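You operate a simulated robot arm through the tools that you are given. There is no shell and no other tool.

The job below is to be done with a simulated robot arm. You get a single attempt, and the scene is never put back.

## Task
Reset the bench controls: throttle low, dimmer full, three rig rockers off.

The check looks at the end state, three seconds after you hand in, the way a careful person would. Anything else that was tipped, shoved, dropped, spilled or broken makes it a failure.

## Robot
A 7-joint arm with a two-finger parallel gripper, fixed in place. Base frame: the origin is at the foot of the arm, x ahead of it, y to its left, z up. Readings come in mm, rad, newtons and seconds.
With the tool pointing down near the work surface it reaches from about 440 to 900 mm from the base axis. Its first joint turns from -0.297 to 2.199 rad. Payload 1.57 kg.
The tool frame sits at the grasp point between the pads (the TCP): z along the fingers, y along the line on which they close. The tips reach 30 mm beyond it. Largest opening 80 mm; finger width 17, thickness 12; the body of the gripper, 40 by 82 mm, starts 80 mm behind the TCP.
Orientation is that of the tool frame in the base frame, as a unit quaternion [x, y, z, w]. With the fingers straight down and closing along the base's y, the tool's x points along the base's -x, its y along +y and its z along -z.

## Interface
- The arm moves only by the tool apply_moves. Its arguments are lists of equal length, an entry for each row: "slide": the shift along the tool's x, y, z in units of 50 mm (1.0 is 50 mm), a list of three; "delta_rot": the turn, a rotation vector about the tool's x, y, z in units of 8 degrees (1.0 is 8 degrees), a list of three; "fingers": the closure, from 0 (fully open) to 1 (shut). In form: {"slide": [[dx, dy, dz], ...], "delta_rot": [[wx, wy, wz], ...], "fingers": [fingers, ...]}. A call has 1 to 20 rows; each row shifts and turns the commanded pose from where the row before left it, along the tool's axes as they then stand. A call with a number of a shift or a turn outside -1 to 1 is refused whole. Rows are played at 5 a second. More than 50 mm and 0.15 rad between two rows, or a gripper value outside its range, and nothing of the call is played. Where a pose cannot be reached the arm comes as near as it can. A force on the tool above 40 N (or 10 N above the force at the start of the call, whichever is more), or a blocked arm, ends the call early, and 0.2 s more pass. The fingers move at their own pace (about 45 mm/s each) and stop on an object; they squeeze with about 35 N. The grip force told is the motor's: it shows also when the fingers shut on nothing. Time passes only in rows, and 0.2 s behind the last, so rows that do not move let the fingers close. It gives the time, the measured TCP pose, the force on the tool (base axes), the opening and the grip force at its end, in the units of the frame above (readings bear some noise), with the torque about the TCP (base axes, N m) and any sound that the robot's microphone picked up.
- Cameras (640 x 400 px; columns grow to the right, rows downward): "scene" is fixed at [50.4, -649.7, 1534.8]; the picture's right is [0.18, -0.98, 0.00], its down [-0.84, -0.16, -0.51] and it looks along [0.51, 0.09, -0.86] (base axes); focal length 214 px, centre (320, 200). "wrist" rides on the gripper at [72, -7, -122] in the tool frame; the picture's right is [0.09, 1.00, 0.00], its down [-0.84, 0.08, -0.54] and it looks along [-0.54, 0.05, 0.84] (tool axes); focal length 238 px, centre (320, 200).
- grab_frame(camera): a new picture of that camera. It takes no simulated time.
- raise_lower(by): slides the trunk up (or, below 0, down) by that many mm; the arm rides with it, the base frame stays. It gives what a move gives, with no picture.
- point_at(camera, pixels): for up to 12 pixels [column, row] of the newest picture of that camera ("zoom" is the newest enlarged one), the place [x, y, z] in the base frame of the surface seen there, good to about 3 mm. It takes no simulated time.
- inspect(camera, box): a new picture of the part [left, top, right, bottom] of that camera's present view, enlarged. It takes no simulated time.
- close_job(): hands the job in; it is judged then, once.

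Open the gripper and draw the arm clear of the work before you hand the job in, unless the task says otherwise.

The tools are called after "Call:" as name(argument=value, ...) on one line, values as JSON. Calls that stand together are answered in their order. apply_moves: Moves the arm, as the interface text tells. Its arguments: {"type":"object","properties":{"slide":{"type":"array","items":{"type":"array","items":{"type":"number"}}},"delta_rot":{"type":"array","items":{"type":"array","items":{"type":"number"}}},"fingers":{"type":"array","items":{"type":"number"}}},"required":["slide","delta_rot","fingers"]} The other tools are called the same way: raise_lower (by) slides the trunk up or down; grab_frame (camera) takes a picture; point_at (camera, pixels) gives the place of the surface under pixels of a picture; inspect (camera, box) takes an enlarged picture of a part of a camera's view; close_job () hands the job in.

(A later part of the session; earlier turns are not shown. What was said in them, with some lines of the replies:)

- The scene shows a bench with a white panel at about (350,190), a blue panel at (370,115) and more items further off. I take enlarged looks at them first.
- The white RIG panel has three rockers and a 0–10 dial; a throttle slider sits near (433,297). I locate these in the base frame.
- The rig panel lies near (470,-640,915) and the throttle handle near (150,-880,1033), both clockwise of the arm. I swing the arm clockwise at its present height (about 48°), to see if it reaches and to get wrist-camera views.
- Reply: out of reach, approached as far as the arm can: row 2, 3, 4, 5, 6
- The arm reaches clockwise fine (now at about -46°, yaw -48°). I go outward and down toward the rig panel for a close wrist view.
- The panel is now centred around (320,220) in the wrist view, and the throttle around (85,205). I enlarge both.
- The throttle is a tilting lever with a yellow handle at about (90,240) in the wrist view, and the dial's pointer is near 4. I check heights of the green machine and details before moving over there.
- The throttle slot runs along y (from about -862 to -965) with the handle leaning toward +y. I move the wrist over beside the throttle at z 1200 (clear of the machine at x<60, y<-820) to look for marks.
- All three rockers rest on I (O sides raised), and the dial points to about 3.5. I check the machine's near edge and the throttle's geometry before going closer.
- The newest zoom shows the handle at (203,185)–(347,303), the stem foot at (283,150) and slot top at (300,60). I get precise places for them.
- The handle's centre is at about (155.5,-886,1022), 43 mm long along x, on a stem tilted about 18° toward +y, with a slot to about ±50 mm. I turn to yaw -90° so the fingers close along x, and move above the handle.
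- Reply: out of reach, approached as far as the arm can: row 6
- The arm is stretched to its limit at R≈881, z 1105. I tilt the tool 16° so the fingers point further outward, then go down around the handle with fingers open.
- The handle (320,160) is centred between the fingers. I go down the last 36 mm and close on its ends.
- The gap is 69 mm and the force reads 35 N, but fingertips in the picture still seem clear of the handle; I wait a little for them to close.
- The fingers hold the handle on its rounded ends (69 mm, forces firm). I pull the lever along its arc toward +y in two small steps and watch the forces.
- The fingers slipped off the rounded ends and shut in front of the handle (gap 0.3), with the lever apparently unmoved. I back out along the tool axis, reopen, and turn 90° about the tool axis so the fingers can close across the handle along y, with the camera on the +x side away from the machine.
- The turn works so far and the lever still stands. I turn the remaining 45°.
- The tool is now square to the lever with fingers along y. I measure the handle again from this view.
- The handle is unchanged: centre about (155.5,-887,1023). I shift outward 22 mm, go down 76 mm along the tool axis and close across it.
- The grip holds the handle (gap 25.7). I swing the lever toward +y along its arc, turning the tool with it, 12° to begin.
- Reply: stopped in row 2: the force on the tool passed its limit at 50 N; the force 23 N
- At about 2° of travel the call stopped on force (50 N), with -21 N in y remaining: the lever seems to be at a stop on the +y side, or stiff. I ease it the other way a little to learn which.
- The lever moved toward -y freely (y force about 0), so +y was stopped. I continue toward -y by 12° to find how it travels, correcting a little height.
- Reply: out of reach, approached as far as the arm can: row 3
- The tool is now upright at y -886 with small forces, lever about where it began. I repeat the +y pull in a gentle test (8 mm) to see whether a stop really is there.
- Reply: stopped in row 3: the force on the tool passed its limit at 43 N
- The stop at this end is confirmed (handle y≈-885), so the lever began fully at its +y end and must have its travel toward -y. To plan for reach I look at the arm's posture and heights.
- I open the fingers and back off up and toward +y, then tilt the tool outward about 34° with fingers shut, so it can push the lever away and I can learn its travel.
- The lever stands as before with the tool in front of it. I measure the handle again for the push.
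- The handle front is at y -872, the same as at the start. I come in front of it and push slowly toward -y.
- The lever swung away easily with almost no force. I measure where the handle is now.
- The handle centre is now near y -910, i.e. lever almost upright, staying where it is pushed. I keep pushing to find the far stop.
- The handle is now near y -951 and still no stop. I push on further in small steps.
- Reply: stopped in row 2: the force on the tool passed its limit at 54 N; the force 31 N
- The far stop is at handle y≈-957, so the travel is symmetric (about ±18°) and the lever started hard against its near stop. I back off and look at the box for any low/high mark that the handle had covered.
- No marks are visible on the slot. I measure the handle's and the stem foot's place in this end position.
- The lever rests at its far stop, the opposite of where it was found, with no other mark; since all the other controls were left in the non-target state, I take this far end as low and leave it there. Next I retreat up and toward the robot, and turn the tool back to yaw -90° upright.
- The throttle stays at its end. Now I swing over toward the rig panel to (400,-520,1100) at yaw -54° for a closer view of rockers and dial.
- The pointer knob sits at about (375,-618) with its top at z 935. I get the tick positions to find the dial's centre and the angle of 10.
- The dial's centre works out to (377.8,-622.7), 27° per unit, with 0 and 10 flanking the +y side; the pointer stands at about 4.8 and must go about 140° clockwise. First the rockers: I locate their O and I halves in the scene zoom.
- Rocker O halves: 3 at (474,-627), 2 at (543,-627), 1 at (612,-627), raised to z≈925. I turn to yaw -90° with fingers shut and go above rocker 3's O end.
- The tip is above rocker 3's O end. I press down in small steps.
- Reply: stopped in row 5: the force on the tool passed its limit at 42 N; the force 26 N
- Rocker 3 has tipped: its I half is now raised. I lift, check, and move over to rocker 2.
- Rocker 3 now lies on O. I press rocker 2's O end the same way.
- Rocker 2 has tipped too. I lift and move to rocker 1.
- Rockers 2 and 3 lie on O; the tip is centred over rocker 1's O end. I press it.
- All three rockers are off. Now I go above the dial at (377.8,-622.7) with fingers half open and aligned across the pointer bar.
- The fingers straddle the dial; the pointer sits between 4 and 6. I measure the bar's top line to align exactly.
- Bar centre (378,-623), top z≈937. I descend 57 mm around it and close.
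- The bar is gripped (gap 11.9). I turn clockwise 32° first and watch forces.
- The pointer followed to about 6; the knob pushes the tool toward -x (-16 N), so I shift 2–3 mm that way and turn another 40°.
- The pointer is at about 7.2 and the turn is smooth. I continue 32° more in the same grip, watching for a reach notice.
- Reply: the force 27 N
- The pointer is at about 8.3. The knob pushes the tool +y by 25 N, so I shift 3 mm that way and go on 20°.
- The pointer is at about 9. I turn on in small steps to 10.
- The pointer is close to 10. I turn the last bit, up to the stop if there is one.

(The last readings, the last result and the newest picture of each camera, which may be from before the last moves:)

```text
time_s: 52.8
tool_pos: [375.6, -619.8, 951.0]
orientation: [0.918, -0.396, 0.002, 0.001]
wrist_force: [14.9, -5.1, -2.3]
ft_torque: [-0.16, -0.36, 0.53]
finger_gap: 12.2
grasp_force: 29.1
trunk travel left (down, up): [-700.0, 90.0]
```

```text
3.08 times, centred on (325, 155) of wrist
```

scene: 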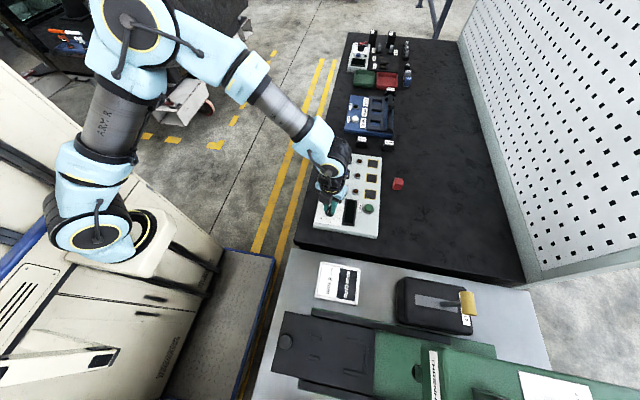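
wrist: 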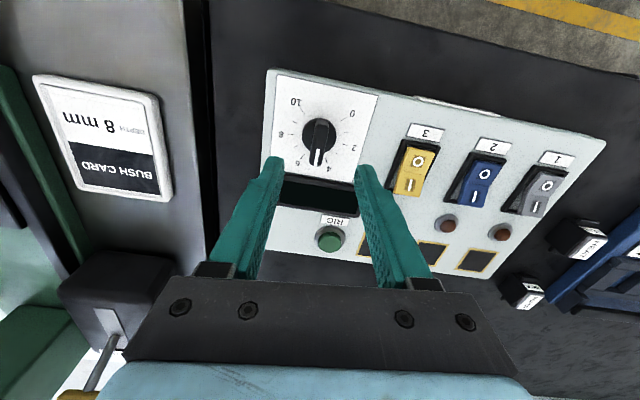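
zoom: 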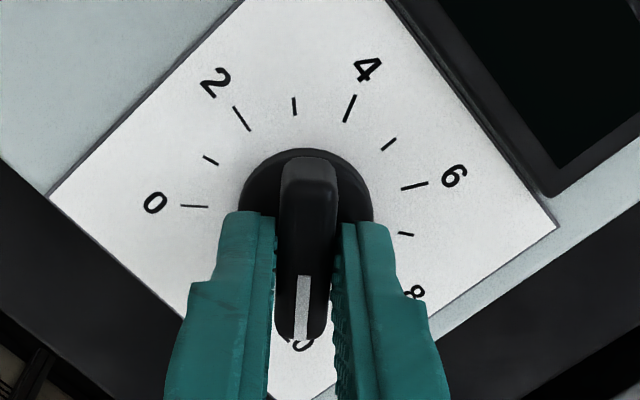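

The torque about z rose to 0.53 N·m: the dial is at its stop at 10. I open the fingers and rise straight up.

Call:
apply_moves(slide=[[0, 0, 0], [0, 0, 0], [0, 0, 0], [0, 0, -0.6], [0, 0, -0.9], [0, 0, -0.9], [0, 0, 0]], delta_rot=[[0, 0, 0], [0, 0, 0], [0, 0, 0], [0, 0, 0], [0, 0, 0], [0, 0, 0], [0, 0, 0]], fingers=[0.4, 0.4, 0.4, 0.4, 0.4, 0.4, 0.4])

Call:
grab_frame(camera="wrist")

Call:
inspect(camera="wrist", box=[240, 70, 410, 200])

```text
time_s: 54.4
tool_pos: [375.1, -619.6, 1071.6]
orientation: [0.918, -0.398, 0.002, 0.001]
wrist_force: [0.0, -0.8, 1.1]
ft_torque: [0.03, 0.0, 0.01]
finger_gap: 48.1
grasp_force: 0.1
trunk travel left (down, up): [-700.0, 90.0]
```

```text
taken
```

wrist: 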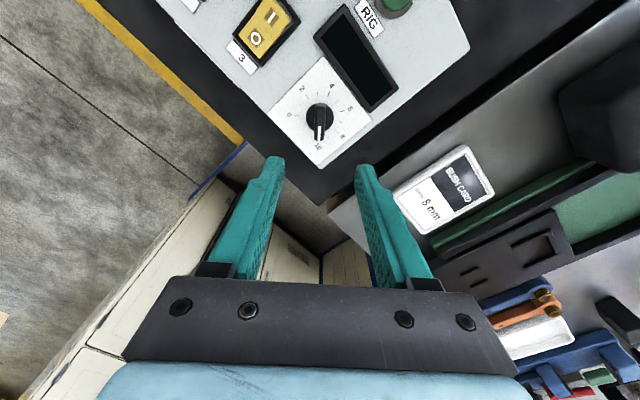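

```text
3.08 times, centred on (325, 135) of wrist
```

zoom: 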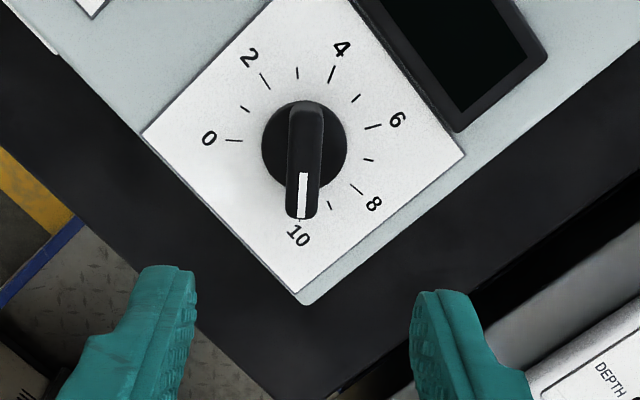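

The pointer stands on 10. With the arm here, the throttle's near face shows at the right (600,110); I look at it once more for any low/high mark, and check the whole panel.

Call:
inspect(camera="wrist", box=[540, 30, 640, 170])

Call:
inspect(camera="scene", box=[380, 255, 500, 345])

Call:
inspect(camera="wrist", box=[440, 120, 640, 400])

```text
2.86 times, centred on (590, 100) of wrist
```

zoom: 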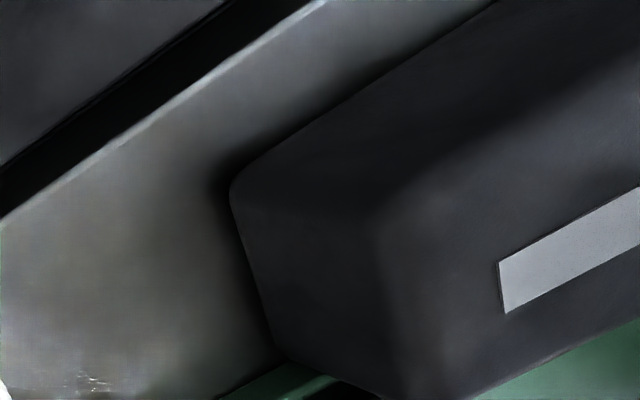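

```text
4.44 times, centred on (440, 300) of scene
```

zoom: 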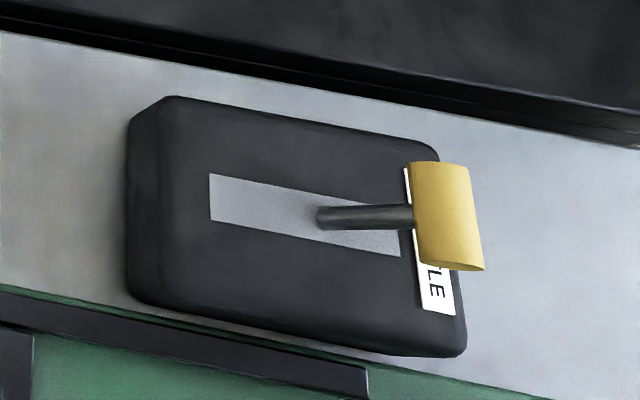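

```text
1.43 times, centred on (540, 260) of wrist
```

zoom: 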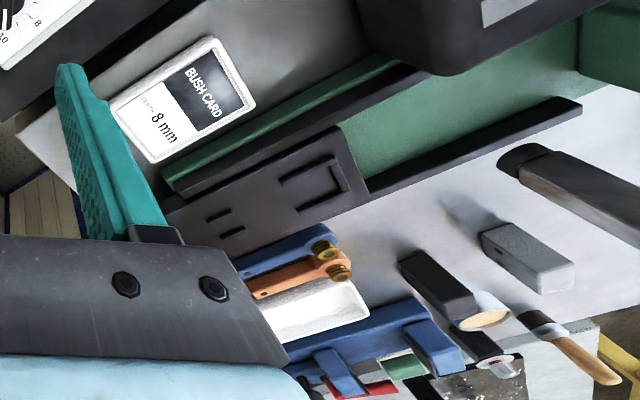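

No marks there either, so I keep the throttle at the end opposite to where it was found. Now I open the gripper fully and draw the arm up and back, clear of the bench.

Call:
apply_moves(slide=[[0, 0, -0.8], [-0.7, -0.25, -0.4], [-0.7, -0.25, -0.4], [-0.7, -0.25, -0.4], [-0.7, -0.25, -0.4], [-0.7, -0.25, -0.2], [0, 0, 0]], delta_rot=[[0, 0, 0], [0, 0, 0], [0, 0, 0], [0, 0, 0], [0, 0, 0], [0, 0, 0], [0, 0, 0]], fingers=[0, 0, 0, 0, 0, 0, 0])

Call:
grab_frame(camera="scene")

Call:
inspect(camera="scene", box=[300, 140, 420, 245])

Call:
inspect(camera="scene", box=[325, 20, 425, 150])

```text
time_s: 56.0
tool_pos: [299.7, -448.3, 1199.4]
orientation: [0.918, -0.397, 0.001, 0.001]
wrist_force: [0.5, -0.2, 0.1]
ft_torque: [-0.03, 0.02, 0.02]
finger_gap: 80.0
grasp_force: 0.1
trunk travel left (down, up): [-700.0, 90.0]
```

```text
taken
```

scene: 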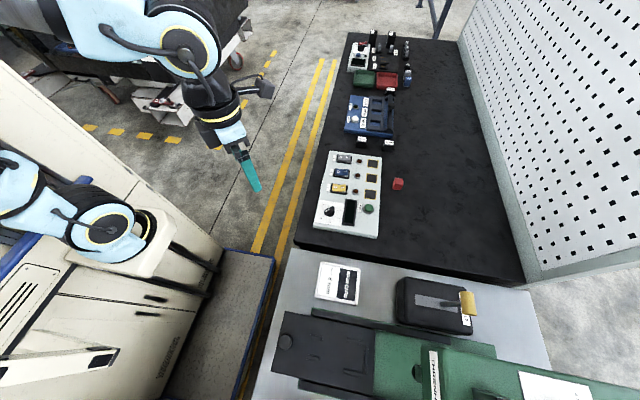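

```text
3.81 times, centred on (360, 192) of scene
```

zoom: 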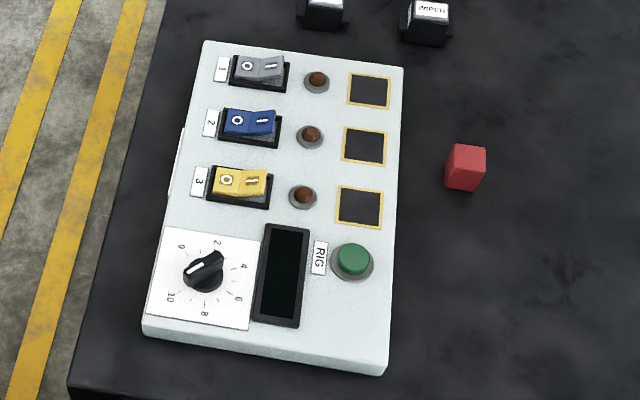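

```text
3.08 times, centred on (375, 85) of scene
```

zoom: 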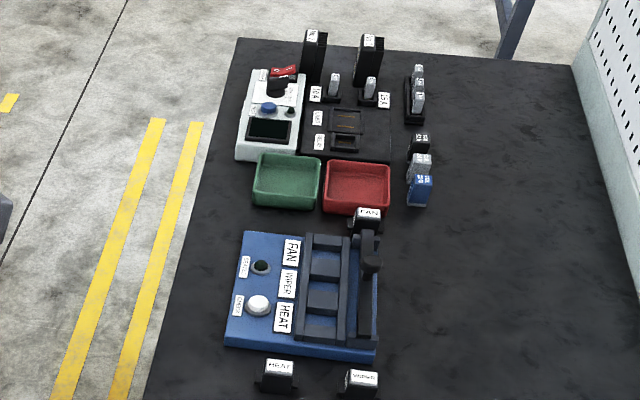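

The scene shows all three rockers on O, the dial's pointer toward 10, the throttle at its far stop, and everything else in place with the arm clear. I hand the job in.

Call:
close_job()

```text
The job is handed in.
```

I handed the job in with all three controls moved. The throttle direction is a judgement call I couldn't confirm.

- **Rig rockers:** all three were on and now rest on the O side.
- **Dimmer:** the panel has one dial marked 0–10 and nothing labelled "dimmer", so I took that dial to be it. It read about 4.8 and is now at its stop on 10.
- **Throttle:** the lever has no low or high marks. I found it hard against the stop nearest the arm and pushed it to the opposite stop. I took that end as low because the other controls all started away from their targets. If pulling the lever toward the operator means low, it was already set and I moved it the wrong way.

In the last pictures nothing else looked moved or tipped. The gripper is open and the arm is clear of the bench.
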